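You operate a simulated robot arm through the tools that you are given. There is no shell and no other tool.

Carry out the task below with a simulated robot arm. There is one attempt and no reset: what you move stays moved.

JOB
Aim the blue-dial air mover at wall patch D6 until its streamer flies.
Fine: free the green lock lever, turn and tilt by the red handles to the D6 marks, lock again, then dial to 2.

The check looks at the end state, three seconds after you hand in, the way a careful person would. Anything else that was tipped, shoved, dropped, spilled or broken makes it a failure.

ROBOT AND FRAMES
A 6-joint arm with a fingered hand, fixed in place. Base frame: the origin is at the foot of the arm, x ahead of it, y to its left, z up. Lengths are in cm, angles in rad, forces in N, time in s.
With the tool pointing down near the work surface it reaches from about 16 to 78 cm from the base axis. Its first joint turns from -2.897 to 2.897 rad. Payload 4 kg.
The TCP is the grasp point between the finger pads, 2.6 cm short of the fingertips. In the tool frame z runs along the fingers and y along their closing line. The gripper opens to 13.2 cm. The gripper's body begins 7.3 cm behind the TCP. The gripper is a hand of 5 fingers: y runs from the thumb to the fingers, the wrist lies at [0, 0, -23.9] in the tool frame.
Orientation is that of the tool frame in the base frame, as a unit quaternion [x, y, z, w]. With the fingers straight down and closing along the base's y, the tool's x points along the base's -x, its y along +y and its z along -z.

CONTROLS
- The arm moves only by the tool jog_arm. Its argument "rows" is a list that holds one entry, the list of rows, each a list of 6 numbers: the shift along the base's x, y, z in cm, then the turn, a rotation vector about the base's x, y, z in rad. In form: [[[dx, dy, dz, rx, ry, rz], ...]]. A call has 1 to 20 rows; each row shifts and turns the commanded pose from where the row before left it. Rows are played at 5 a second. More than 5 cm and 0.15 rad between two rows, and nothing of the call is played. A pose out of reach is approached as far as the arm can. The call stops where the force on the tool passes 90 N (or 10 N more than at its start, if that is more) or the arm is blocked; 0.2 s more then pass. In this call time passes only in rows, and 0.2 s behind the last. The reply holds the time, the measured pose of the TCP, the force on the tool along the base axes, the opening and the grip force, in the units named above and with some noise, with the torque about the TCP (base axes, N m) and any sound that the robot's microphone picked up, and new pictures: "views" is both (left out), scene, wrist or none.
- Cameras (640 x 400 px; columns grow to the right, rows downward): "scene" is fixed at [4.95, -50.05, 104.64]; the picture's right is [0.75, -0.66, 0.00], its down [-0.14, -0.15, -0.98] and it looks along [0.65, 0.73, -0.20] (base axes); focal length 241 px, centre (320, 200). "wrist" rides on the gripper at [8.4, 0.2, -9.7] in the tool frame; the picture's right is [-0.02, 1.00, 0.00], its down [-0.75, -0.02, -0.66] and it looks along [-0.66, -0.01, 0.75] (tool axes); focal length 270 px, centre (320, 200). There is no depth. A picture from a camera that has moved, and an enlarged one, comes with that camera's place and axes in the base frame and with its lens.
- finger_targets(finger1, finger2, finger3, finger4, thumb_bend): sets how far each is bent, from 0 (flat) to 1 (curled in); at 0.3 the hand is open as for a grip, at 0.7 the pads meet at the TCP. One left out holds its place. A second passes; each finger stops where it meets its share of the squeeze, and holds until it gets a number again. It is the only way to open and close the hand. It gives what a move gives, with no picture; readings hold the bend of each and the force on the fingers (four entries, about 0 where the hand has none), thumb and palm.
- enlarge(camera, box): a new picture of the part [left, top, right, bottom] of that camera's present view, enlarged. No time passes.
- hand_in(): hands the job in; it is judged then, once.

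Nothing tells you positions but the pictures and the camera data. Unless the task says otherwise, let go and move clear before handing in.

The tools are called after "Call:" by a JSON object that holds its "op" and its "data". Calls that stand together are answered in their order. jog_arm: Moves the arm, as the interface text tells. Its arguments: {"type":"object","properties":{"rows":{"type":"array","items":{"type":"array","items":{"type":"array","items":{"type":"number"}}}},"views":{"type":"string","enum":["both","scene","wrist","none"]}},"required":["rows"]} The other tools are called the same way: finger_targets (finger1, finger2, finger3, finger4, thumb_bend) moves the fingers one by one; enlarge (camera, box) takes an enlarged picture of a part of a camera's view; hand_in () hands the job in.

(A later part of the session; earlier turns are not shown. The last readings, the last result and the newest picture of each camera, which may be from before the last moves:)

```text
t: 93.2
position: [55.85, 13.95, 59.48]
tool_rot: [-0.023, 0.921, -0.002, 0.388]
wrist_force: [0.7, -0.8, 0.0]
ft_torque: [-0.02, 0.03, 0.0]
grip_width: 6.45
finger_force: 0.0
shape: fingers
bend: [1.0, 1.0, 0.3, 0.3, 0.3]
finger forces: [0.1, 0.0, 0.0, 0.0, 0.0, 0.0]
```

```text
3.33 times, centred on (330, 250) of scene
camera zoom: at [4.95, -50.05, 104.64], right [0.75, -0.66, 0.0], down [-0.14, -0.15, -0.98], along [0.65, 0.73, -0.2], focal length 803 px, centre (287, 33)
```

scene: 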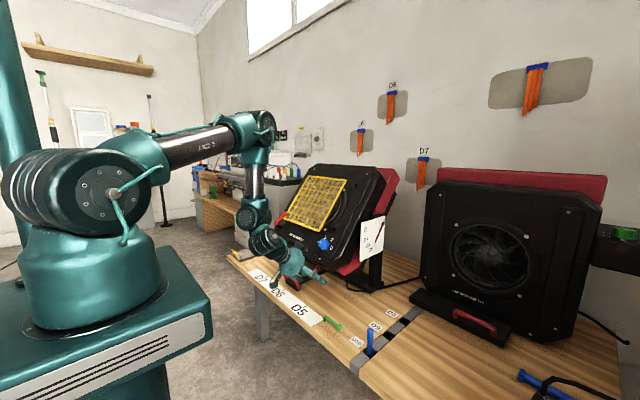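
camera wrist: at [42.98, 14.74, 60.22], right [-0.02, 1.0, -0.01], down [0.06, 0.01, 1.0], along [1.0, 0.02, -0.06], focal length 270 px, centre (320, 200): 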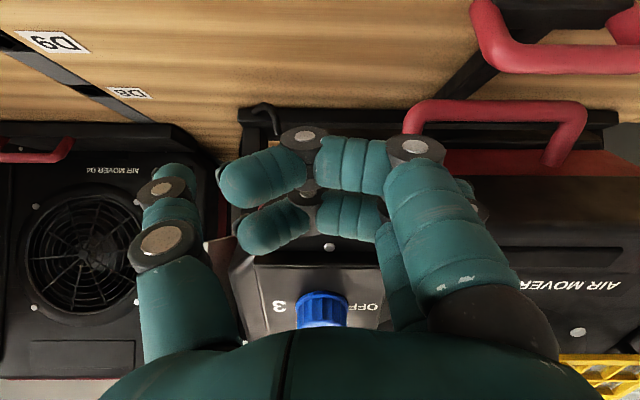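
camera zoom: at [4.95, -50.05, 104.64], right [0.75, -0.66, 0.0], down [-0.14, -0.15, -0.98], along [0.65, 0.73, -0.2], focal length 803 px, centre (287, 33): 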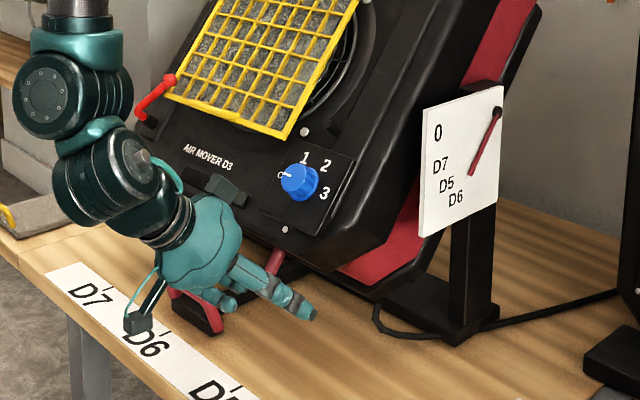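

Two runs ended at nearly the same angle, so I suspect either it coasts (low friction) or there's a stop. I'll press the bar very slowly and watch for a force, to learn which.

Call:
{"op": "jog_arm", "data": {"rows": [[[1.5, 1.1, -1.5, 0, 0, 0], [1.5, 1.1, -1.5, 0, 0, 0], [1.5, 1.1, -1.5, 0, 0, 0], [0.8, 0, -0.8, 0, 0, 0], [0.6, 0, -0.6, 0, 0, 0], [0.4, 0, -0.4, 0, 0, 0]]], "views": "wrist"}}

Call:
{"op": "jog_arm", "data": {"rows": [[[0.25, 0, -0.25, 0, 0, 0], [0.25, 0, -0.25, 0, 0, 0], [0.25, 0, -0.25, 0, 0, 0], [0, 0, 0, 0, 0, 0]]], "views": "none"}}

Call:
{"op": "enlarge", "data": {"camera": "scene", "box": [255, 190, 405, 310]}}

```text
t: 94.6
position: [62.16, 17.32, 53.16]
tool_rot: [-0.022, 0.921, -0.003, 0.388]
wrist_force: [-0.2, 0.7, -0.7]
ft_torque: [-0.04, -0.01, 0.0]
grip_width: 6.47
finger_force: 0.1
shape: fingers
bend: [1.0, 1.0, 0.3, 0.3, 0.3]
finger forces: [0.1, 0.1, 0.0, 0.0, 0.0, 0.1]
camera wrist: at [49.29, 16.95, 53.86], right [-0.02, 1.0, -0.01], down [0.06, 0.01, 1.0], along [1.0, 0.02, -0.06], focal length 270 px, centre (320, 200)
```

wrist: 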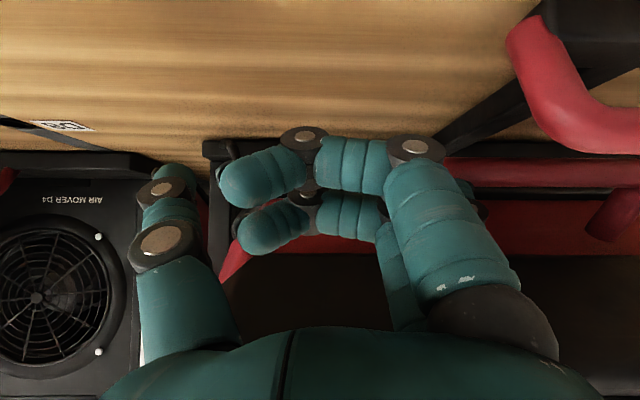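

```text
t: 95.6
position: [62.96, 17.27, 52.54]
tool_rot: [-0.022, 0.921, -0.002, 0.388]
wrist_force: [-0.9, 0.6, 0.1]
ft_torque: [0.04, 0.0, 0.03]
grip_width: 6.46
finger_force: 0.2
shape: fingers
bend: [1.0, 1.0, 0.29, 0.3, 0.3]
finger forces: [0.0, 0.0, 0.9, 0.0, 0.0, 0.0]
```

```text
3.33 times, centred on (330, 250) of scene
camera zoom: at [4.95, -50.05, 104.64], right [0.75, -0.66, 0.0], down [-0.14, -0.15, -0.98], along [0.65, 0.73, -0.2], focal length 803 px, centre (287, 33)
```

zoom: 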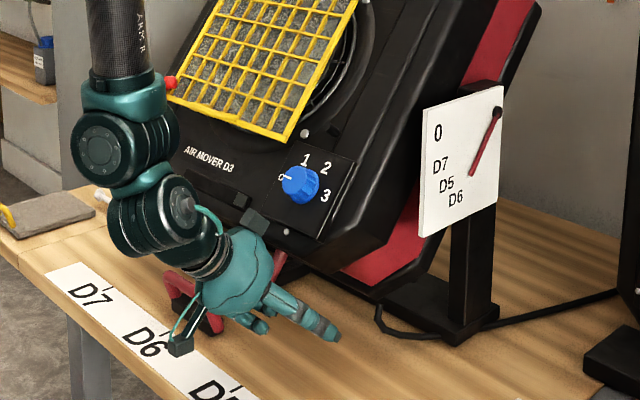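

Call:
{"op": "jog_arm", "data": {"rows": [[[0.25, 0, -0.22, 0, 0, 0], [0.25, 0, -0.22, 0, 0, 0], [0, 0, 0, 0, 0, 0]]], "views": "none"}}

Call:
{"op": "enlarge", "data": {"camera": "scene", "box": [362, 208, 394, 252]}}

```text
t: 96.4
position: [63.27, 17.29, 52.03]
tool_rot: [-0.022, 0.922, -0.003, 0.387]
wrist_force: [-20.9, -3.9, 16.0]
ft_torque: [1.24, -0.22, 1.7]
grip_width: 6.47
finger_force: 12.5
shape: fingers
bend: [1.0, 1.0, 0.26, 0.26, 0.3]
finger forces: [0.0, 0.0, 22.1, 3.6, 0.1, 0.1]
```

```text
9.09 times, centred on (378, 230) of scene
camera zoom: at [4.95, -50.05, 104.64], right [0.75, -0.66, 0.0], down [-0.14, -0.15, -0.98], along [0.65, 0.73, -0.2], focal length 2190 px, centre (-207, -73)
```

zoom: 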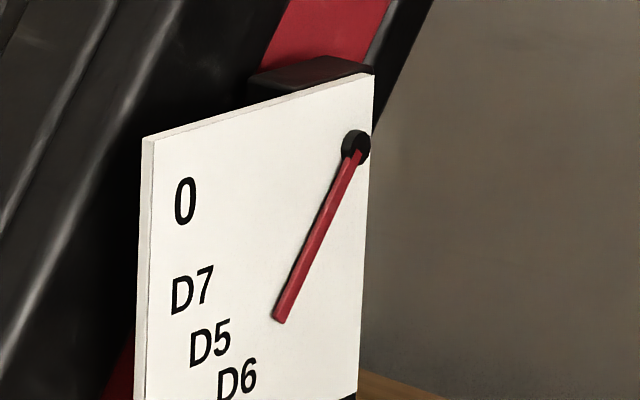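

That's a hard end stop (~52°), so the body runs on to its stop by itself. I release at once; next I'll push it back up a few degrees from the top strip of the housing.

Call:
{"op": "jog_arm", "data": {"rows": [[[-0.6, 0, 0.6, 0, 0, 0], [-1.4, -0.5, 1.4, 0, 0, 0], [-1.5, -1.0, 1.5, 0, 0, 0], [-1.5, -1.0, 1.5, 0, 0, 0], [-1.0, -1.0, 2.0, 0, 0.03, 0]]], "views": "both"}}

Call:
{"op": "enlarge", "data": {"camera": "scene", "box": [255, 180, 415, 310]}}

```text
t: 97.6
position: [57.22, 13.8, 58.89]
tool_rot: [-0.022, 0.927, -0.003, 0.374]
wrist_force: [-0.2, 0.0, -0.3]
ft_torque: [-0.01, 0.0, -0.01]
grip_width: 6.46
finger_force: 0.0
shape: fingers
bend: [1.0, 1.0, 0.3, 0.3, 0.3]
finger forces: [0.0, 0.0, 0.0, 0.0, 0.0, 0.1]
camera wrist: at [44.45, 13.47, 59.83], right [-0.03, 1.0, -0.01], down [0.09, 0.01, 1.0], along [1.0, 0.02, -0.09], focal length 270 px, centre (320, 200)
```

scene: 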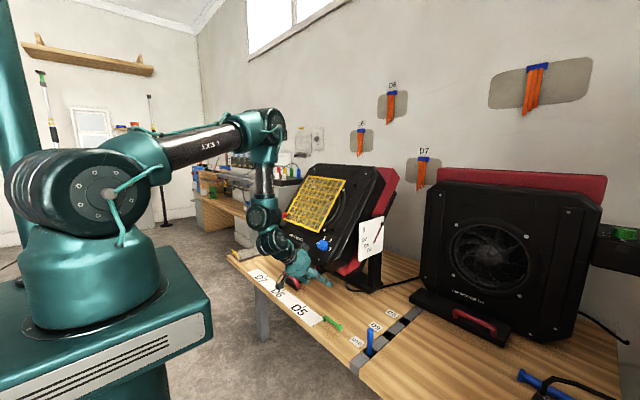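
wrist: 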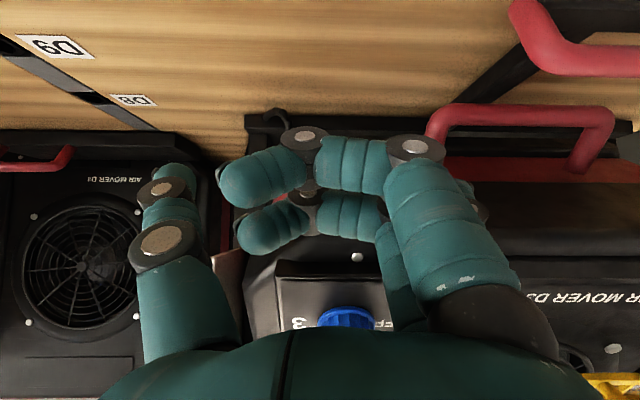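

```text
3.08 times, centred on (335, 245) of scene
camera zoom: at [4.95, -50.05, 104.64], right [0.75, -0.66, 0.0], down [-0.14, -0.15, -0.98], along [0.65, 0.73, -0.2], focal length 741 px, centre (274, 62)
```

zoom: 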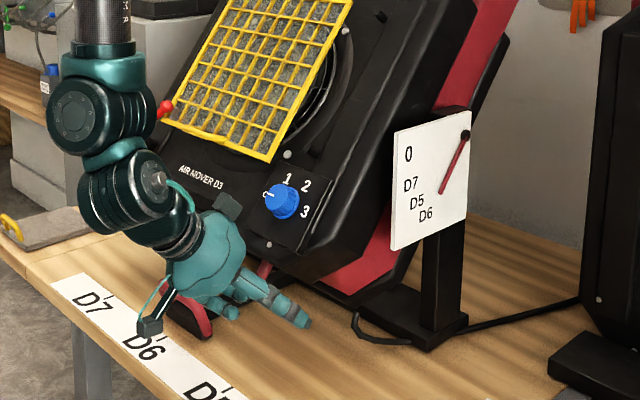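

Now up and over to the top strip. I set finger 1 as the pusher and curl everything else.

Call:
{"op": "finger_targets", "data": {"finger1": 0.3, "finger2": 1.0, "finger3": 1.0, "finger4": 1.0, "thumb_bend": 1.0}}

Call:
{"op": "jog_arm", "data": {"rows": [[[-0.3, 0.3, 3.6, 0, 0.05, 0], [-0.3, 0.3, 3.6, 0, 0.05, 0], [-0.3, 0.3, 3.6, 0, 0.05, 0], [-0.3, 0.3, 3.6, 0, 0.05, 0], [-0.3, 0.3, 3.6, 0, 0.05, 0], [-0.3, 0.3, 3.6, 0, 0.05, 0], [0.8, 0.8, 3.8, 0, 0, 0], [0.8, 0.8, 3.8, 0, 0, 0], [0.8, 0.8, 3.8, 0, 0, 0], [0.8, 0.8, 3.8, 0, 0, 0], [0.8, 0.8, 3.8, 0, 0, 0]]], "views": "scene"}}

```text
t: 98.6
position: [57.32, 13.76, 58.85]
tool_rot: [-0.021, 0.927, -0.003, 0.374]
wrist_force: [0.4, -0.5, 0.0]
ft_torque: [-0.02, -0.01, 0.01]
grip_width: 6.02
finger_force: 0.0
shape: fingers
bend: [0.3, 1.0, 0.91, 1.0, 0.89]
finger forces: [0.0, 0.1, 0.0, 0.0, 0.2, 0.1]
```

```text
t: 101.0
position: [59.55, 19.69, 99.75]
tool_rot: [-0.023, 0.973, 0.002, 0.23]
wrist_force: [-0.5, -0.6, 0.6]
ft_torque: [-0.02, 0.0, -0.04]
grip_width: 6.0
finger_force: 0.0
shape: fingers
bend: [0.3, 1.0, 0.91, 1.0, 0.89]
finger forces: [0.1, 0.1, 0.0, 0.0, 0.0, 0.1]
```

scene: 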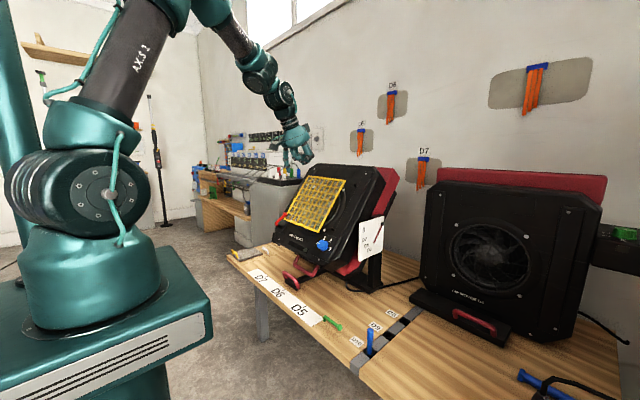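

Call:
{"op": "jog_arm", "data": {"rows": [[[3.5, 0.5, 0.8, 0, -0.066, 0], [3.5, 0.5, 0.8, 0, -0.066, 0], [3.5, 0.5, 0.8, 0, -0.066, 0], [3.5, 0.5, 0.8, 0, -0.066, 0], [3.5, 0.5, 0.8, 0, -0.066, 0], [3.5, 0.5, 0.8, 0, -0.066, 0]]], "views": "both"}}

```text
t: 102.4
position: [80.6, 22.54, 104.44]
tool_rot: [-0.022, 0.908, -0.003, 0.418]
wrist_force: [0.3, 0.0, 0.1]
ft_torque: [0.0, 0.02, 0.01]
grip_width: 6.0
finger_force: 0.0
shape: fingers
bend: [0.3, 1.0, 0.91, 1.0, 0.89]
finger forces: [0.1, 0.0, 0.0, 0.1, 0.0, 0.0]
camera wrist: at [67.7, 22.21, 104.16], right [-0.02, 1.0, -0.01], down [-0.01, 0.01, 1.0], along [1.0, 0.02, 0.01], focal length 270 px, centre (320, 200)
```

scene: 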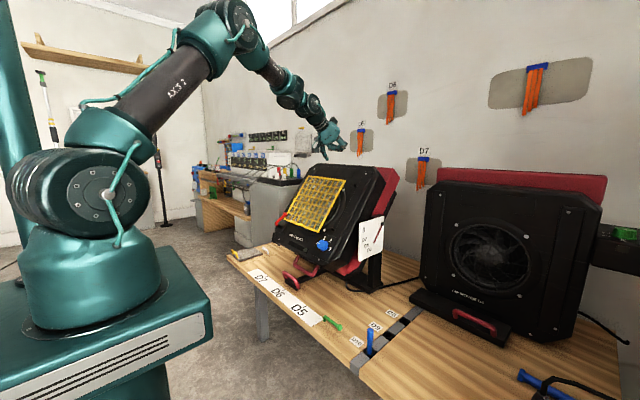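
wrist: 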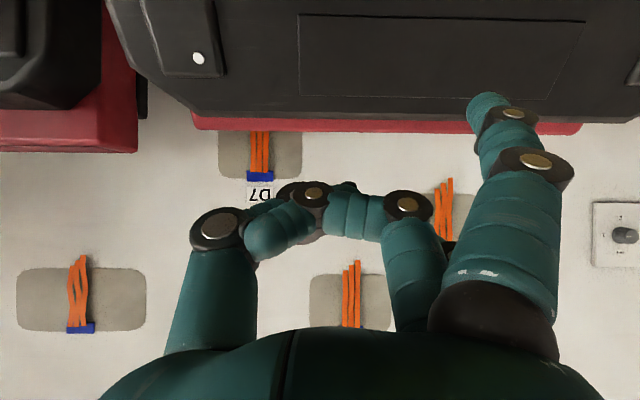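

The finger points at the strip about 4 cm below the top edge, clear of the grille. Approaching along the finger axis.

Call:
{"op": "jog_arm", "data": {"rows": [[[1.14, 0, -0.98, 0, 0, 0], [1.14, 0, -0.98, 0, 0, 0], [1.14, 0, -0.98, 0, 0, 0], [1.14, 0, -0.98, 0, 0, 0], [1.14, 0, -0.98, 0, 0, 0], [0.76, 0, -0.65, 0, 0, 0]]], "views": "both"}}

Call:
{"op": "enlarge", "data": {"camera": "scene", "box": [300, 130, 420, 270]}}

```text
t: 103.8
position: [86.93, 22.5, 98.77]
tool_rot: [-0.022, 0.908, -0.003, 0.417]
wrist_force: [0.2, -0.6, 0.6]
ft_torque: [0.01, 0.0, 0.0]
grip_width: 6.01
finger_force: 0.0
shape: fingers
bend: [0.3, 1.0, 0.91, 1.0, 0.89]
finger forces: [0.1, 0.0, 0.1, 0.0, 0.0, 0.1]
camera wrist: at [74.07, 22.25, 98.53], right [-0.02, 1.0, -0.01], down [-0.01, 0.01, 1.0], along [1.0, 0.02, 0.01], focal length 270 px, centre (320, 200)
```

scene: 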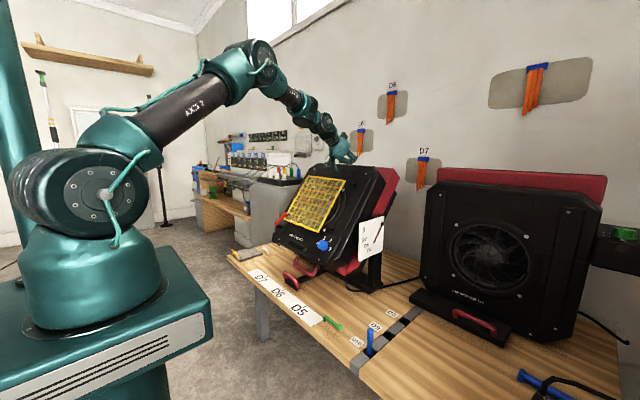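
wrist: 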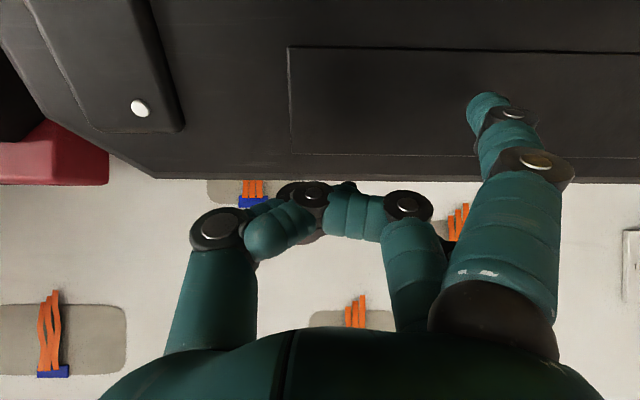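

```text
2.86 times, centred on (360, 200) of scene
camera zoom: at [4.95, -50.05, 104.64], right [0.75, -0.66, 0.0], down [-0.14, -0.15, -0.98], along [0.65, 0.73, -0.2], focal length 688 px, centre (206, 200)
```

zoom: 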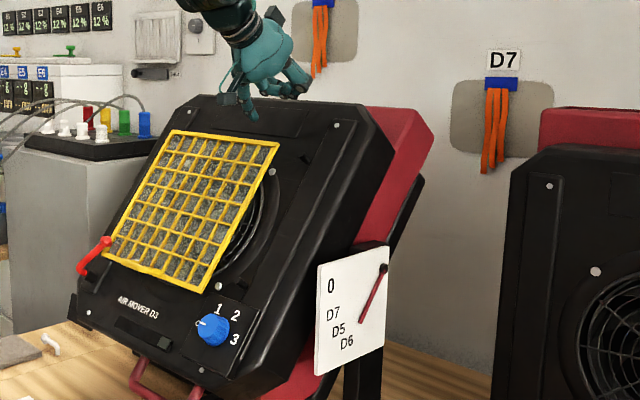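

Call:
{"op": "jog_arm", "data": {"rows": [[[0.3, 0, -0.26, 0, 0, 0], [0.3, 0, -0.26, 0, 0, 0], [0.3, 0, -0.26, 0, 0, 0], [0.3, 0, -0.26, 0, 0, 0]]], "views": "none"}}

Call:
{"op": "jog_arm", "data": {"rows": [[[0.15, 0, -0.13, 0, 0, 0], [0.15, 0, -0.13, 0, 0, 0], [0.15, 0, -0.13, 0, 0, 0]]], "views": "none"}}

Call:
{"op": "enlarge", "data": {"camera": "scene", "box": [362, 208, 394, 252]}}

```text
t: 104.8
position: [88.26, 22.58, 97.99]
tool_rot: [-0.022, 0.908, -0.002, 0.418]
wrist_force: [-3.2, -2.0, 6.2]
ft_torque: [0.34, 0.16, 0.27]
grip_width: 6.16
finger_force: 3.5
shape: fingers
bend: [0.3, 1.0, 0.91, 1.0, 0.89]
finger forces: [6.5, 0.0, 0.1, 0.0, 0.1, 0.0]
```

```text
t: 105.6
position: [88.65, 22.61, 97.56]
tool_rot: [-0.022, 0.908, -0.003, 0.419]
wrist_force: [-3.3, -2.0, 9.9]
ft_torque: [0.68, 0.23, 0.3]
grip_width: 6.23
finger_force: 4.3
shape: fingers
bend: [0.29, 1.0, 0.91, 1.0, 0.89]
finger forces: [9.0, 0.0, 0.1, 0.0, 0.0, 0.1]
```

```text
9.09 times, centred on (378, 230) of scene
camera zoom: at [4.95, -50.05, 104.64], right [0.75, -0.66, 0.0], down [-0.14, -0.15, -0.98], along [0.65, 0.73, -0.2], focal length 2190 px, centre (-207, -73)
```

zoom: 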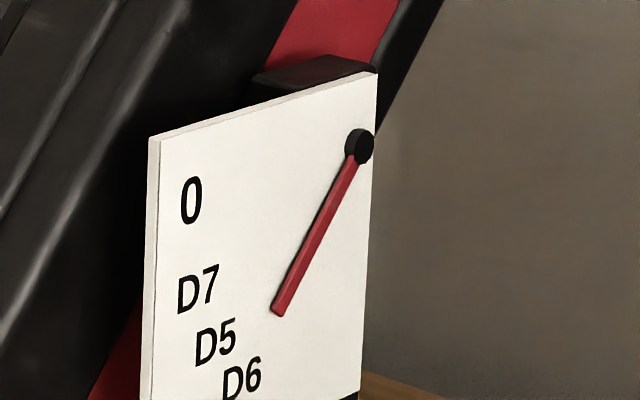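

The push works (about 9 N): the pointer is coming back toward D6. A little more, slowly.

Call:
{"op": "jog_arm", "data": {"rows": [[[0.12, 0, -0.1, 0, 0, 0], [0.12, 0, -0.1, 0, 0, 0], [0.12, 0, -0.1, 0, 0, 0], [0.12, 0, -0.1, 0, 0, 0], [0, 0, 0, 0, 0, 0]]], "views": "none"}}

Call:
{"op": "enlarge", "data": {"camera": "scene", "box": [362, 208, 394, 252]}}

```text
t: 106.8
position: [89.21, 22.63, 97.13]
tool_rot: [-0.022, 0.908, -0.004, 0.418]
wrist_force: [-1.7, 0.0, 7.3]
ft_torque: [0.55, 0.11, 0.11]
grip_width: 6.34
finger_force: 3.2
shape: fingers
bend: [0.27, 1.0, 0.91, 1.0, 0.89]
finger forces: [6.0, 0.0, 0.1, 0.0, 0.0, 0.0]
```

```text
9.09 times, centred on (378, 230) of scene
camera zoom: at [4.95, -50.05, 104.64], right [0.75, -0.66, 0.0], down [-0.14, -0.15, -0.98], along [0.65, 0.73, -0.2], focal length 2190 px, centre (-207, -73)
```

zoom: 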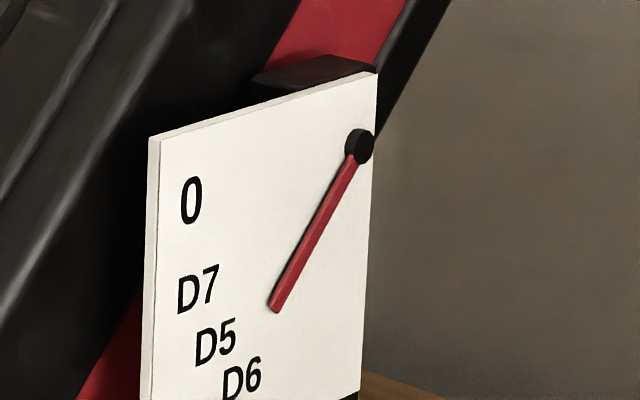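

Pointer is right on D6 now. I release slowly and see whether it stays.

Call:
{"op": "jog_arm", "data": {"rows": [[[-0.12, 0, 0.1, 0, 0, 0], [-0.2, 0, 0.17, 0, 0, 0], [-0.3, 0, 0.26, 0, 0, 0], [-0.8, 0, 0.7, 0, 0, 0], [0, 0, 0, 0, 0, 0], [0, 0, 0, 0, 0, 0]]], "views": "none"}}

Call:
{"op": "enlarge", "data": {"camera": "scene", "box": [362, 208, 394, 252]}}

```text
t: 108.2
position: [87.77, 22.66, 98.29]
tool_rot: [-0.022, 0.908, -0.003, 0.418]
wrist_force: [-0.1, -0.4, -0.3]
ft_torque: [-0.01, 0.04, -0.01]
grip_width: 6.07
finger_force: 0.0
shape: fingers
bend: [0.3, 1.0, 0.91, 1.0, 0.89]
finger forces: [0.1, 0.1, 0.0, 0.0, 0.1, 0.0]
```

```text
9.09 times, centred on (378, 230) of scene
camera zoom: at [4.95, -50.05, 104.64], right [0.75, -0.66, 0.0], down [-0.14, -0.15, -0.98], along [0.65, 0.73, -0.2], focal length 2190 px, centre (-207, -73)
```

zoom: 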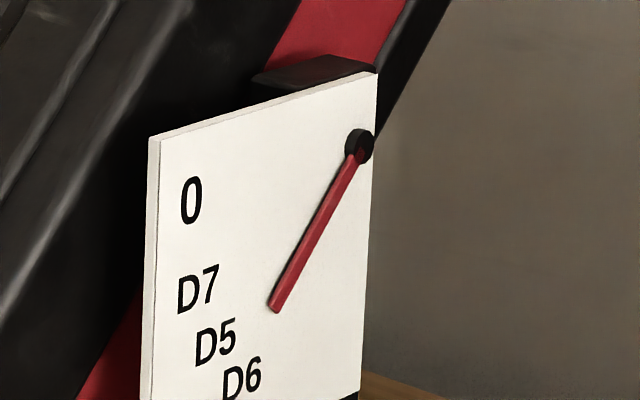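

It holds exactly on D6. I retreat by the way I came, then fix the pan which was nudged.

Call:
{"op": "jog_arm", "data": {"rows": [[[-1.4, 0, 1.2, 0, 0, 0], [-1.6, 0, 1.4, 0, 0, 0], [-1.8, 0, 1.5, 0, 0, 0], [-1.8, 0, 1.5, 0, 0, 0], [-3.5, -0.5, -0.8, 0, 0.066, 0], [-3.5, -0.5, -0.8, 0, 0.066, 0], [-3.5, -0.5, -0.8, 0, 0.066, 0], [-3.5, -0.5, -0.8, 0, 0.066, 0], [-3.5, -0.5, -0.8, 0, 0.066, 0], [-3.5, -0.5, -0.8, 0, 0.066, 0]]], "views": "none"}}

Call:
{"op": "jog_arm", "data": {"rows": [[[-0.8, -0.8, -3.8, 0, 0, 0], [-0.8, -0.8, -3.8, 0, 0, 0], [-0.8, -0.8, -3.8, 0, 0, 0], [-0.8, -0.8, -3.8, 0, 0, 0], [-0.8, -0.8, -3.8, 0, 0, 0], [0.3, -0.3, -3.6, 0, -0.05, 0], [0.3, -0.3, -3.6, 0, -0.05, 0], [0.3, -0.3, -3.6, 0, -0.05, 0], [0.3, -0.3, -3.6, 0, -0.05, 0], [0.3, -0.3, -3.6, 0, -0.05, 0], [0.3, -0.3, -3.6, 0, -0.05, 0]]], "views": "both"}}

Call:
{"op": "finger_targets", "data": {"finger1": 0.3, "finger2": 0.3, "finger3": 1.0, "finger4": 1.0, "thumb_bend": 0.3}}

```text
t: 110.4
position: [59.78, 19.89, 99.02]
tool_rot: [-0.023, 0.973, 0.001, 0.23]
wrist_force: [0.2, -0.3, 0.3]
ft_torque: [-0.03, 0.01, 0.03]
grip_width: 6.06
finger_force: 0.0
shape: fingers
bend: [0.3, 1.0, 0.91, 1.0, 0.89]
finger forces: [0.0, 0.0, 0.0, 0.0, 0.0, 0.0]
```

```text
t: 112.8
position: [57.59, 14.07, 58.44]
tool_rot: [-0.023, 0.927, -0.001, 0.374]
wrist_force: [0.1, -0.4, 0.8]
ft_torque: [-0.02, 0.04, 0.02]
grip_width: 6.08
finger_force: 0.0
shape: fingers
bend: [0.3, 1.0, 0.91, 1.0, 0.89]
finger forces: [0.0, 0.0, 0.1, 0.0, 0.1, 0.0]
camera wrist: at [44.71, 13.65, 59.41], right [-0.03, 1.0, -0.01], down [0.09, 0.01, 1.0], along [1.0, 0.02, -0.09], focal length 270 px, centre (320, 200)
```

scene: 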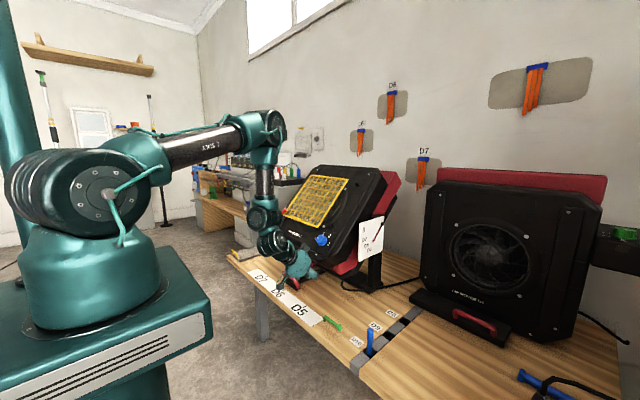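
wrist: 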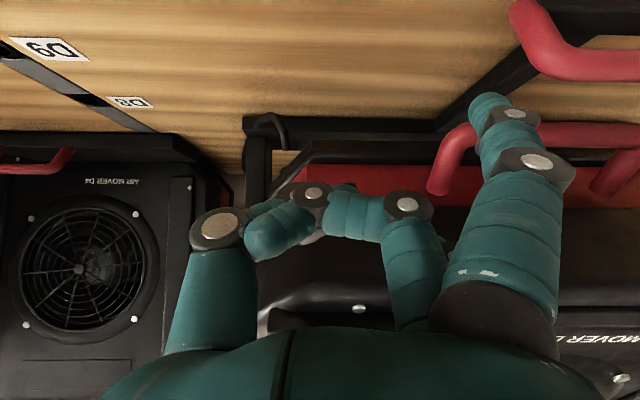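

```text
t: 113.8
position: [57.62, 13.93, 58.54]
tool_rot: [-0.022, 0.927, -0.003, 0.375]
wrist_force: [0.7, 0.2, 0.1]
ft_torque: [0.0, 0.02, 0.02]
grip_width: 13.9
finger_force: 0.1
shape: fingers
bend: [0.3, 0.3, 1.0, 1.0, 0.3]
finger forces: [0.1, 0.0, 0.0, 0.0, 0.1, 0.0]
```

Call:
{"op": "jog_arm", "data": {"rows": [[[-1.5, 1.0, 0.5, 0, 0, 0], [-1.5, 4, 0.5, 0, 0, 0], [-0.6, 4, 0, 0, -0.02, 0], [0, 4, 0, 0, -0.02, 0], [0, 4, 0, 0, 0, 0]]], "views": "both"}}

Call:
{"op": "enlarge", "data": {"camera": "scene", "box": [362, 208, 394, 252]}}

```text
t: 115.0
position: [54.27, 30.74, 59.57]
tool_rot: [-0.022, 0.919, -0.002, 0.393]
wrist_force: [0.6, 0.2, 1.1]
ft_torque: [-0.01, -0.03, -0.01]
grip_width: 13.91
finger_force: 0.0
shape: fingers
bend: [0.3, 0.3, 1.0, 1.0, 0.3]
finger forces: [0.1, 0.0, 0.0, 0.0, 0.0, 0.1]
camera wrist: at [41.37, 30.28, 60.03], right [-0.02, 1.0, -0.01], down [0.05, 0.01, 1.0], along [1.0, 0.02, -0.05], focal length 270 px, centre (320, 200)
```

scene: 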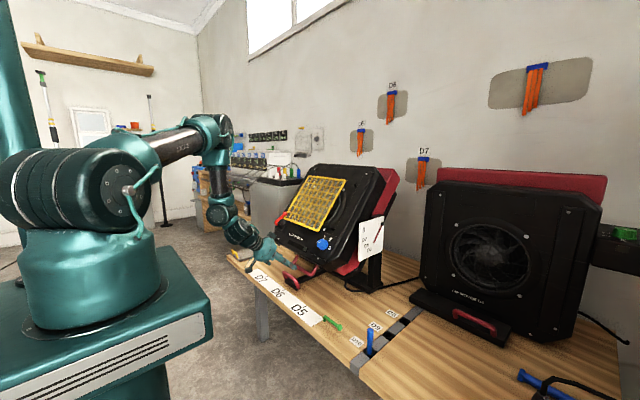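
wrist: 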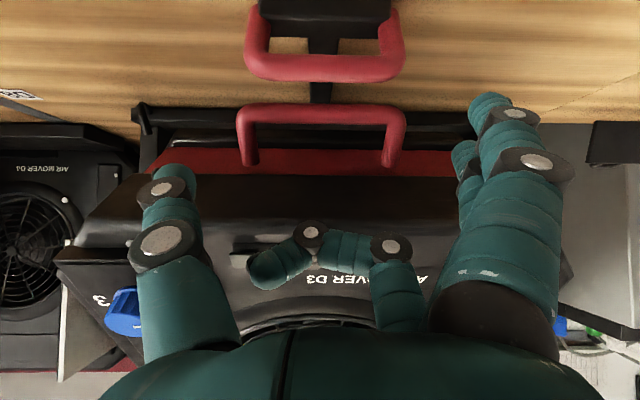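

```text
9.09 times, centred on (378, 230) of scene
camera zoom: at [4.95, -50.05, 104.64], right [0.75, -0.66, 0.0], down [-0.14, -0.15, -0.98], along [0.65, 0.73, -0.2], focal length 2190 px, centre (-207, -73)
```

zoom: 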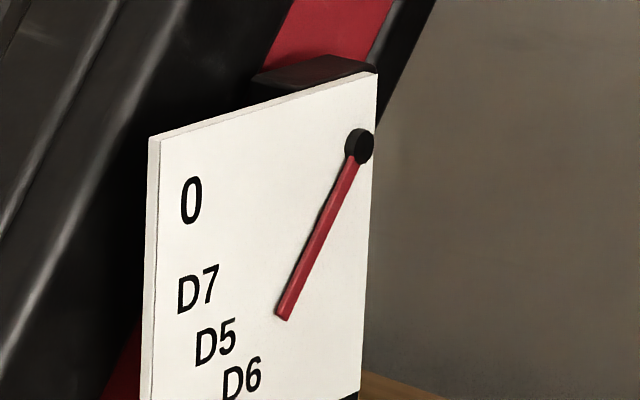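

The tilt crept back to the stop while I travelled (slow sag when unlocked). So: first set the pan exactly, then push the tilt up a little beyond D6 and lock quickly. Checking the pan against the tick now.

Call:
{"op": "jog_arm", "data": {"rows": [[[1.2, 0.1, -2.1, 0, 0, 0], [1.2, 0.1, -2.1, 0, 0, 0], [1.2, 0, -2.0, 0, 0, 0], [1.0, 0, -1.8, 0, 0, 0]]], "views": "wrist"}}

Call:
{"op": "enlarge", "data": {"camera": "wrist", "box": [200, 0, 440, 220]}}

```text
t: 116.0
position: [58.92, 31.05, 51.45]
tool_rot: [-0.022, 0.92, -0.002, 0.392]
wrist_force: [1.0, 0.4, 0.5]
ft_torque: [0.03, -0.01, 0.02]
grip_width: 13.9
finger_force: 0.0
shape: fingers
bend: [0.3, 0.3, 1.0, 1.0, 0.3]
finger forces: [0.0, 0.1, 0.0, 0.0, 0.0, 0.1]
camera wrist: at [46.02, 30.75, 51.98], right [-0.02, 1.0, -0.01], down [0.05, 0.01, 1.0], along [1.0, 0.02, -0.05], focal length 270 px, centre (320, 200)
```

wrist: 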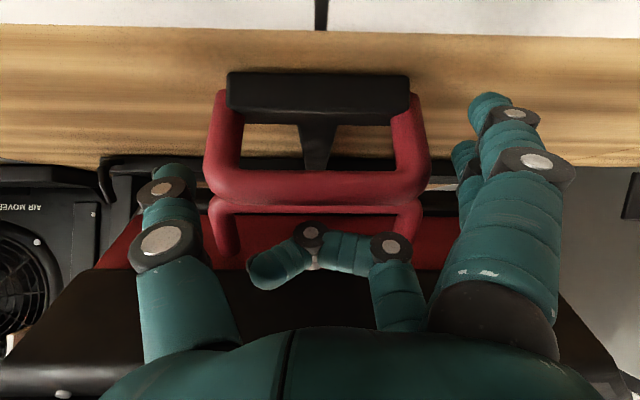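

```text
1.82 times, centred on (320, 110) of wrist
camera zoom: at [46.02, 30.75, 51.98], right [-0.02, 1.0, -0.01], down [0.05, 0.01, 1.0], along [1.0, 0.02, -0.05], focal length 491 px, centre (320, 364)
```

zoom: 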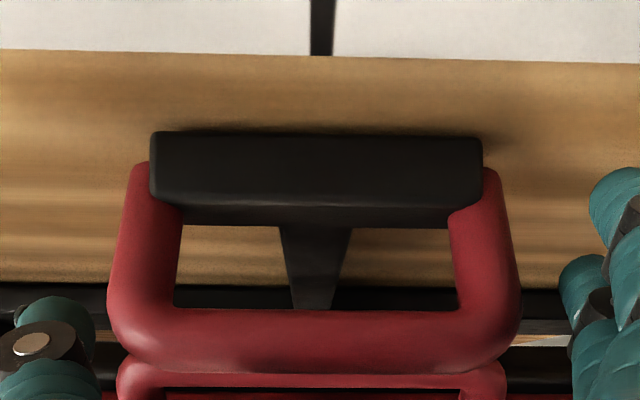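

Pan is exactly on the D6 tick. Now back out, and return to the top strip to set the tilt; then I'll go straight to the lever.

Call:
{"op": "jog_arm", "data": {"rows": [[[-1.5, 0, 0.8, 0, 0, 0], [-2, 0, 1.5, 0, 0, 0], [-0.6, -1, 2.5, 0, 0, 0], [0, -4, 1, 0, 0, 0], [0, -4, 1, 0, 0, 0], [0, -4, 1, 0, 0, 0], [0, -4, 1, 0, 0, 0]]], "views": "none"}}

Call:
{"op": "finger_targets", "data": {"finger1": 0.3, "finger2": 1.0, "finger3": 1.0, "finger4": 1.0, "thumb_bend": 1.0}}

Call:
{"op": "jog_arm", "data": {"rows": [[[-0.1, 0.3, 3.6, 0, 0.045, 0], [-0.1, 0.3, 3.6, 0, 0.045, 0], [-0.1, 0.3, 3.6, 0, 0.045, 0], [-0.1, 0.3, 3.6, 0, 0.045, 0], [-0.1, 0.3, 3.6, 0, 0.045, 0], [-0.1, 0.3, 3.6, 0, 0.045, 0], [0.9, 0.8, 3.8, 0, 0, 0], [0.9, 0.8, 3.8, 0, 0, 0], [0.9, 0.8, 3.8, 0, 0, 0], [0.9, 0.8, 3.8, 0, 0, 0], [0.9, 0.8, 3.8, 0, 0, 0], [3.6, 0.45, 0.6, 0, -0.056, 0], [3.6, 0.45, 0.6, 0, -0.056, 0], [3.6, 0.45, 0.6, 0, -0.056, 0], [3.6, 0.45, 0.6, 0, -0.056, 0], [3.6, 0.45, 0.6, 0, -0.056, 0], [3.6, 0.45, 0.6, 0, -0.056, 0]]], "views": "both"}}

```text
t: 117.6
position: [54.75, 13.91, 60.55]
tool_rot: [-0.022, 0.92, -0.003, 0.392]
wrist_force: [0.3, -0.3, 0.4]
ft_torque: [0.01, 0.0, 0.02]
grip_width: 13.93
finger_force: 0.0
shape: fingers
bend: [0.3, 0.3, 1.0, 1.0, 0.3]
finger forces: [0.1, 0.0, 0.1, 0.0, 0.0, 0.1]
```

```text
t: 118.6
position: [54.63, 13.93, 60.39]
tool_rot: [-0.023, 0.92, -0.003, 0.392]
wrist_force: [0.5, 0.8, -0.1]
ft_torque: [0.01, -0.01, -0.01]
grip_width: 6.05
finger_force: 0.1
shape: fingers
bend: [0.3, 0.91, 1.0, 1.0, 0.89]
finger forces: [0.0, 0.0, 0.1, 0.0, 0.0, 0.1]
```

```text
t: 122.2
position: [80.17, 22.49, 104.48]
tool_rot: [-0.022, 0.906, -0.004, 0.424]
wrist_force: [0.0, 0.1, 0.1]
ft_torque: [-0.04, 0.02, -0.02]
grip_width: 6.06
finger_force: 0.1
shape: fingers
bend: [0.3, 0.91, 1.0, 1.0, 0.89]
finger forces: [0.0, 0.0, 0.0, 0.0, 0.0, 0.1]
camera wrist: at [67.34, 22.23, 104.14], right [-0.02, 1.0, -0.01], down [-0.02, 0.01, 1.0], along [1.0, 0.02, 0.02], focal length 270 px, centre (320, 200)
```

scene: 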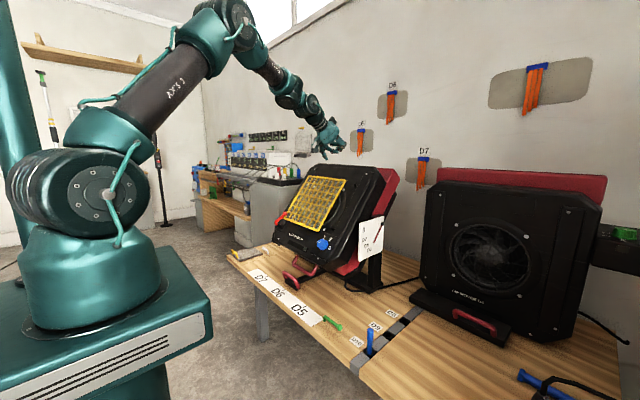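
wrist: 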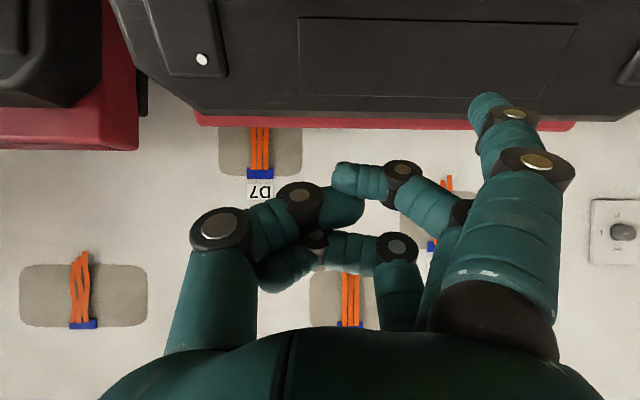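

Call:
{"op": "jog_arm", "data": {"rows": [[[1.16, 0.2, -0.98, 0, 0, 0], [1.16, 0.2, -0.98, 0, 0, 0], [1.16, 0.2, -0.98, 0, 0, 0], [1.16, 0.2, -0.98, 0, 0, 0], [1.16, 0.2, -0.98, 0, 0, 0], [0.8, 0, -0.7, 0, 0, 0], [0.3, 0, -0.26, 0, 0, 0], [0.3, 0, -0.26, 0, 0, 0], [0.3, 0, -0.26, 0, 0, 0], [0.2, 0, -0.17, 0, 0, 0]]], "views": "none"}}

Call:
{"op": "jog_arm", "data": {"rows": [[[0.15, 0, -0.13, 0, 0, 0], [0.15, 0, -0.13, 0, 0, 0], [0.15, 0, -0.13, 0, 0, 0], [0.15, 0, -0.13, 0, 0, 0], [0.15, 0, -0.13, 0, 0, 0]]], "views": "none"}}

Call:
{"op": "enlarge", "data": {"camera": "scene", "box": [362, 208, 394, 252]}}

```text
t: 124.4
position: [87.93, 23.55, 98.0]
tool_rot: [-0.022, 0.906, -0.003, 0.422]
wrist_force: [-1.7, -0.5, 3.4]
ft_torque: [0.19, 0.09, 0.11]
grip_width: 6.1
finger_force: 1.7
shape: fingers
bend: [0.29, 0.91, 1.0, 1.0, 0.89]
finger forces: [2.6, 0.1, 0.1, 0.1, 0.0, 0.0]
```

```text
t: 125.6
position: [88.9, 23.5, 97.35]
tool_rot: [-0.022, 0.906, -0.003, 0.422]
wrist_force: [-2.8, -0.9, 7.6]
ft_torque: [0.57, 0.16, 0.2]
grip_width: 6.25
finger_force: 3.3
shape: fingers
bend: [0.28, 0.91, 1.0, 1.0, 0.89]
finger forces: [7.3, 0.0, 0.0, 0.1, 0.1, 0.0]
```

```text
9.09 times, centred on (378, 230) of scene
camera zoom: at [4.95, -50.05, 104.64], right [0.75, -0.66, 0.0], down [-0.14, -0.15, -0.98], along [0.65, 0.73, -0.2], focal length 2190 px, centre (-207, -73)
```

zoom: 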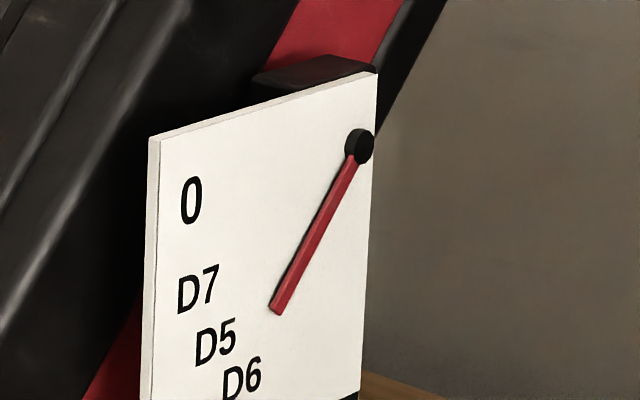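

Call:
{"op": "jog_arm", "data": {"rows": [[[0.15, 0, -0.13, 0, 0, 0], [0.15, 0, -0.13, 0, 0, 0], [0.15, 0, -0.13, 0, 0, 0], [0.15, 0, -0.13, 0, 0, 0], [0.15, 0, -0.13, 0, 0, 0]]], "views": "none"}}

Call:
{"op": "enlarge", "data": {"camera": "scene", "box": [362, 208, 394, 252]}}

Call:
{"op": "enlarge", "data": {"camera": "scene", "box": [300, 280, 380, 360]}}

```text
t: 126.8
position: [89.59, 23.53, 96.5]
tool_rot: [-0.022, 0.906, -0.003, 0.422]
wrist_force: [-0.6, 0.3, 5.6]
ft_torque: [0.56, 0.12, 0.09]
grip_width: 6.41
finger_force: 2.6
shape: fingers
bend: [0.26, 0.91, 1.0, 1.0, 0.89]
finger forces: [5.7, 0.1, 0.0, 0.0, 0.0, 0.0]
```

```text
9.09 times, centred on (378, 230) of scene
camera zoom: at [4.95, -50.05, 104.64], right [0.75, -0.66, 0.0], down [-0.14, -0.15, -0.98], along [0.65, 0.73, -0.2], focal length 2190 px, centre (-207, -73)
```

zoom: 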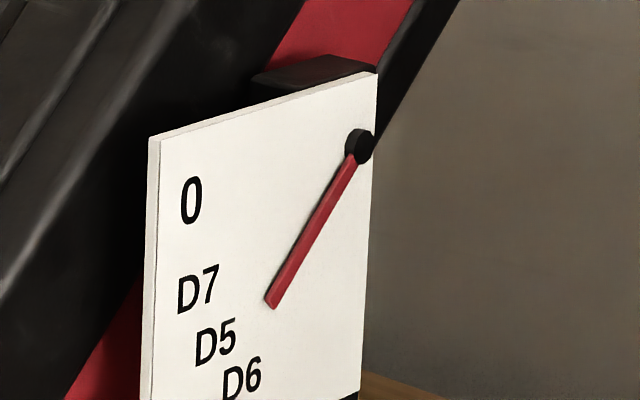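

```text
5.00 times, centred on (340, 320) of scene
camera zoom: at [4.95, -50.05, 104.64], right [0.75, -0.66, 0.0], down [-0.14, -0.15, -0.98], along [0.65, 0.73, -0.2], focal length 1204 px, centre (220, -400)
```

zoom: 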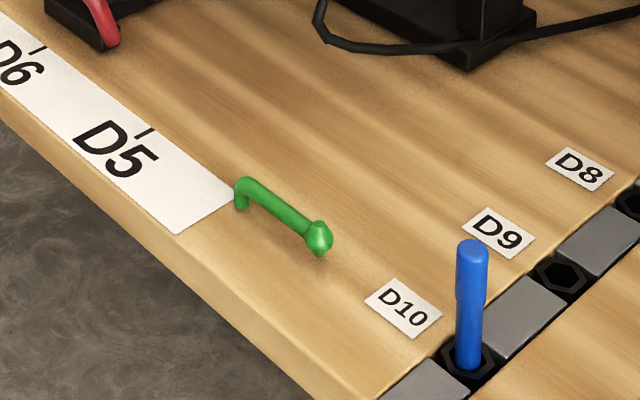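

Tilt is held at about 45°. While holding, I set fingers 1–2 to the shape I'll need for the lever.

Call:
{"op": "finger_targets", "data": {"finger1": 0.5, "finger2": 0.5}}

Call:
{"op": "enlarge", "data": {"camera": "scene", "box": [362, 208, 394, 252]}}

Call:
{"op": "enlarge", "data": {"camera": "wrist", "box": [0, 0, 640, 399]}}

```text
t: 127.8
position: [89.54, 23.58, 96.51]
tool_rot: [-0.021, 0.906, -0.004, 0.423]
wrist_force: [0.2, -0.4, 0.5]
ft_torque: [0.04, -0.02, 0.02]
grip_width: 3.77
finger_force: 0.1
shape: fingers
bend: [0.5, 0.87, 1.0, 1.0, 0.85]
finger forces: [0.0, 0.0, 0.1, 0.1, 0.0, 0.1]
```

```text
9.09 times, centred on (378, 230) of scene
camera zoom: at [4.95, -50.05, 104.64], right [0.75, -0.66, 0.0], down [-0.14, -0.15, -0.98], along [0.65, 0.73, -0.2], focal length 2190 px, centre (-207, -73)
```

zoom: 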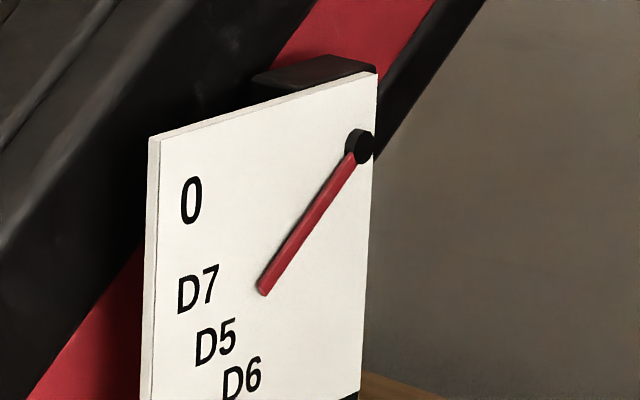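

```text
1.00 times, centred on (320, 200) of wrist (not enlarged: the box is as wide or as high as the picture)
camera zoom: at [76.62, 23.14, 96.18], right [-0.02, 1.0, -0.01], down [-0.02, 0.01, 1.0], along [1.0, 0.02, 0.02], focal length 270 px, centre (320, 200)
```

zoom: 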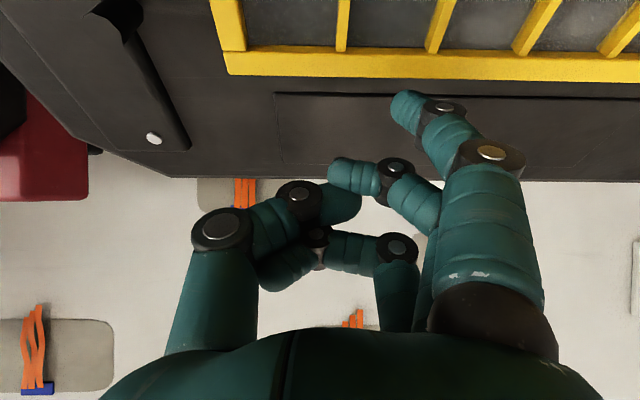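

The body now sits at about 39° without contact. That lets me time the sag: I back off and watch.

Call:
{"op": "jog_arm", "data": {"rows": [[[-2.5, 0, 2.1, 0, 0, 0], [-3, 0, 2.5, 0, 0, 0]]], "views": "none"}}

Call:
{"op": "enlarge", "data": {"camera": "scene", "box": [362, 208, 394, 252]}}

Call:
{"op": "jog_arm", "data": {"rows": [[[-2, 0, 1.0, 0, 0, 0], [0, 0, 0, 0, 0, 0], [0, 0, 0, 0, 0, 0], [0, 0, 0, 0, 0, 0], [0, 0, 0, 0, 0, 0]]], "views": "none"}}

Call:
{"op": "enlarge", "data": {"camera": "scene", "box": [362, 208, 394, 252]}}

```text
t: 128.4
position: [83.91, 23.52, 100.92]
tool_rot: [-0.022, 0.907, -0.003, 0.421]
wrist_force: [0.0, -0.5, -1.0]
ft_torque: [0.0, -0.03, 0.02]
grip_width: 3.74
finger_force: 0.0
shape: fingers
bend: [0.5, 0.87, 1.0, 1.0, 0.85]
finger forces: [0.0, 0.0, 0.0, 0.0, 0.1, 0.0]
```

```text
9.09 times, centred on (378, 230) of scene
camera zoom: at [4.95, -50.05, 104.64], right [0.75, -0.66, 0.0], down [-0.14, -0.15, -0.98], along [0.65, 0.73, -0.2], focal length 2190 px, centre (-207, -73)
```

zoom: 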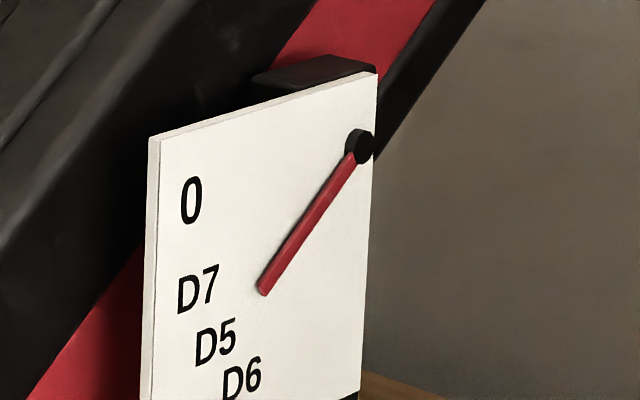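

```text
t: 129.6
position: [81.88, 23.59, 102.08]
tool_rot: [-0.022, 0.906, -0.003, 0.423]
wrist_force: [0.1, 0.0, 0.1]
ft_torque: [0.0, 0.02, -0.01]
grip_width: 3.77
finger_force: 0.1
shape: fingers
bend: [0.5, 0.87, 1.0, 1.0, 0.85]
finger forces: [0.1, 0.0, 0.1, 0.1, 0.0, 0.1]
```

```text
9.09 times, centred on (378, 230) of scene
camera zoom: at [4.95, -50.05, 104.64], right [0.75, -0.66, 0.0], down [-0.14, -0.15, -0.98], along [0.65, 0.73, -0.2], focal length 2190 px, centre (-207, -73)
```

zoom: 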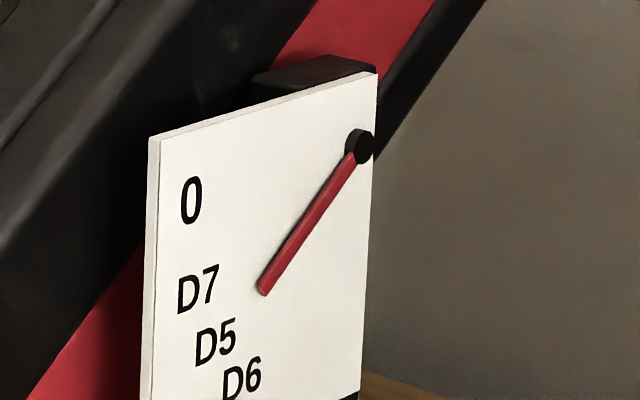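

No sag at all at 39°, so it is static when undisturbed; a nudge just makes it coast down. I'll therefore press it down from the handle very slowly to D6, then go to the nearby lever and lock.

Call:
{"op": "jog_arm", "data": {"rows": [[[-3.6, -0.5, -0.5, 0, 0.056, 0], [-3.6, -0.5, -0.5, 0, 0.056, 0], [-3.6, -0.5, -0.5, 0, 0.056, 0], [-3.6, -0.5, -0.5, 0, 0.056, 0], [-3.6, -0.5, -0.5, 0, 0.056, 0], [-3.6, -0.5, -0.5, 0, 0.056, 0], [-1.0, -0.8, -3.8, 0, 0, 0], [-1.0, -0.8, -3.8, 0, 0, 0], [-1.0, -0.8, -3.8, 0, 0, 0], [-1.0, -0.8, -3.8, 0, 0, 0], [-0.9, -0.8, -3.8, 0, 0, 0], [0, -0.3, -3.6, 0, -0.03, 0], [0, -0.3, -3.6, 0, -0.03, 0], [0, 0, -3.6, 0, -0.03, 0]]], "views": "both"}}

Call:
{"op": "finger_targets", "data": {"finger1": 1.0, "finger2": 1.0, "finger3": 0.3, "finger4": 0.3, "thumb_bend": 0.3}}

Call:
{"op": "enlarge", "data": {"camera": "scene", "box": [362, 208, 394, 252]}}

```text
t: 132.6
position: [55.17, 15.99, 69.39]
tool_rot: [-0.022, 0.951, 0.001, 0.308]
wrist_force: [0.9, -0.7, 0.2]
ft_torque: [-0.01, 0.03, 0.01]
grip_width: 3.76
finger_force: 0.1
shape: fingers
bend: [0.5, 0.87, 1.0, 1.0, 0.85]
finger forces: [0.1, 0.0, 0.0, 0.0, 0.0, 0.0]
camera wrist: at [42.61, 15.67, 72.15], right [-0.03, 1.0, 0.0], down [0.22, 0.01, 0.97], along [0.97, 0.02, -0.22], focal length 270 px, centre (320, 200)
```

scene: 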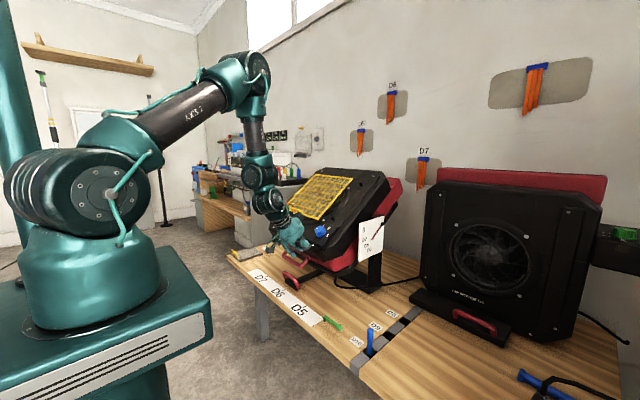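
wrist: 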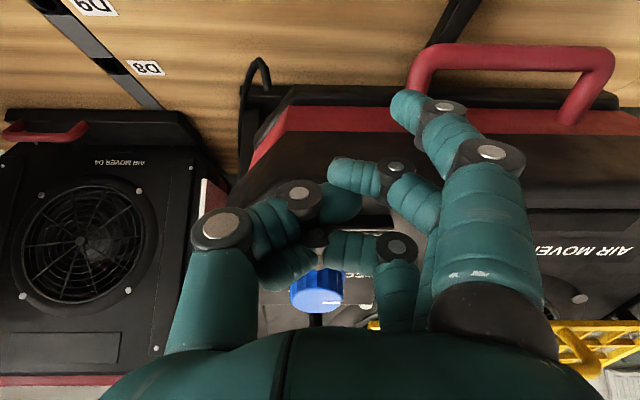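

```text
t: 133.6
position: [55.21, 15.99, 69.42]
tool_rot: [-0.022, 0.951, -0.001, 0.308]
wrist_force: [0.0, -0.4, -1.0]
ft_torque: [0.0, 0.0, 0.01]
grip_width: 6.45
finger_force: 0.0
shape: fingers
bend: [1.0, 1.0, 0.3, 0.3, 0.3]
finger forces: [0.1, 0.0, 0.0, 0.0, 0.1, 0.0]
```

```text
9.09 times, centred on (378, 230) of scene
camera zoom: at [4.95, -50.05, 104.64], right [0.75, -0.66, 0.0], down [-0.14, -0.15, -0.98], along [0.65, 0.73, -0.2], focal length 2190 px, centre (-207, -73)
```

zoom: 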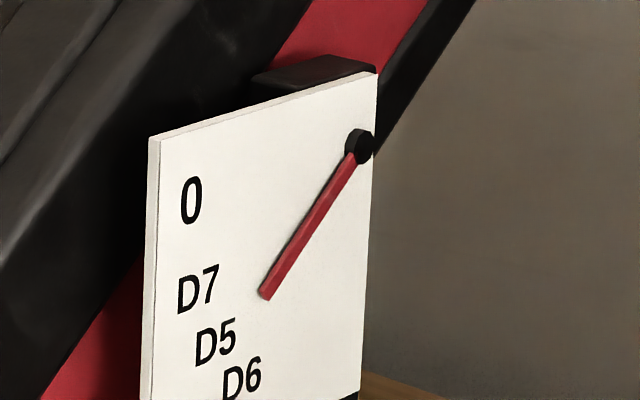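

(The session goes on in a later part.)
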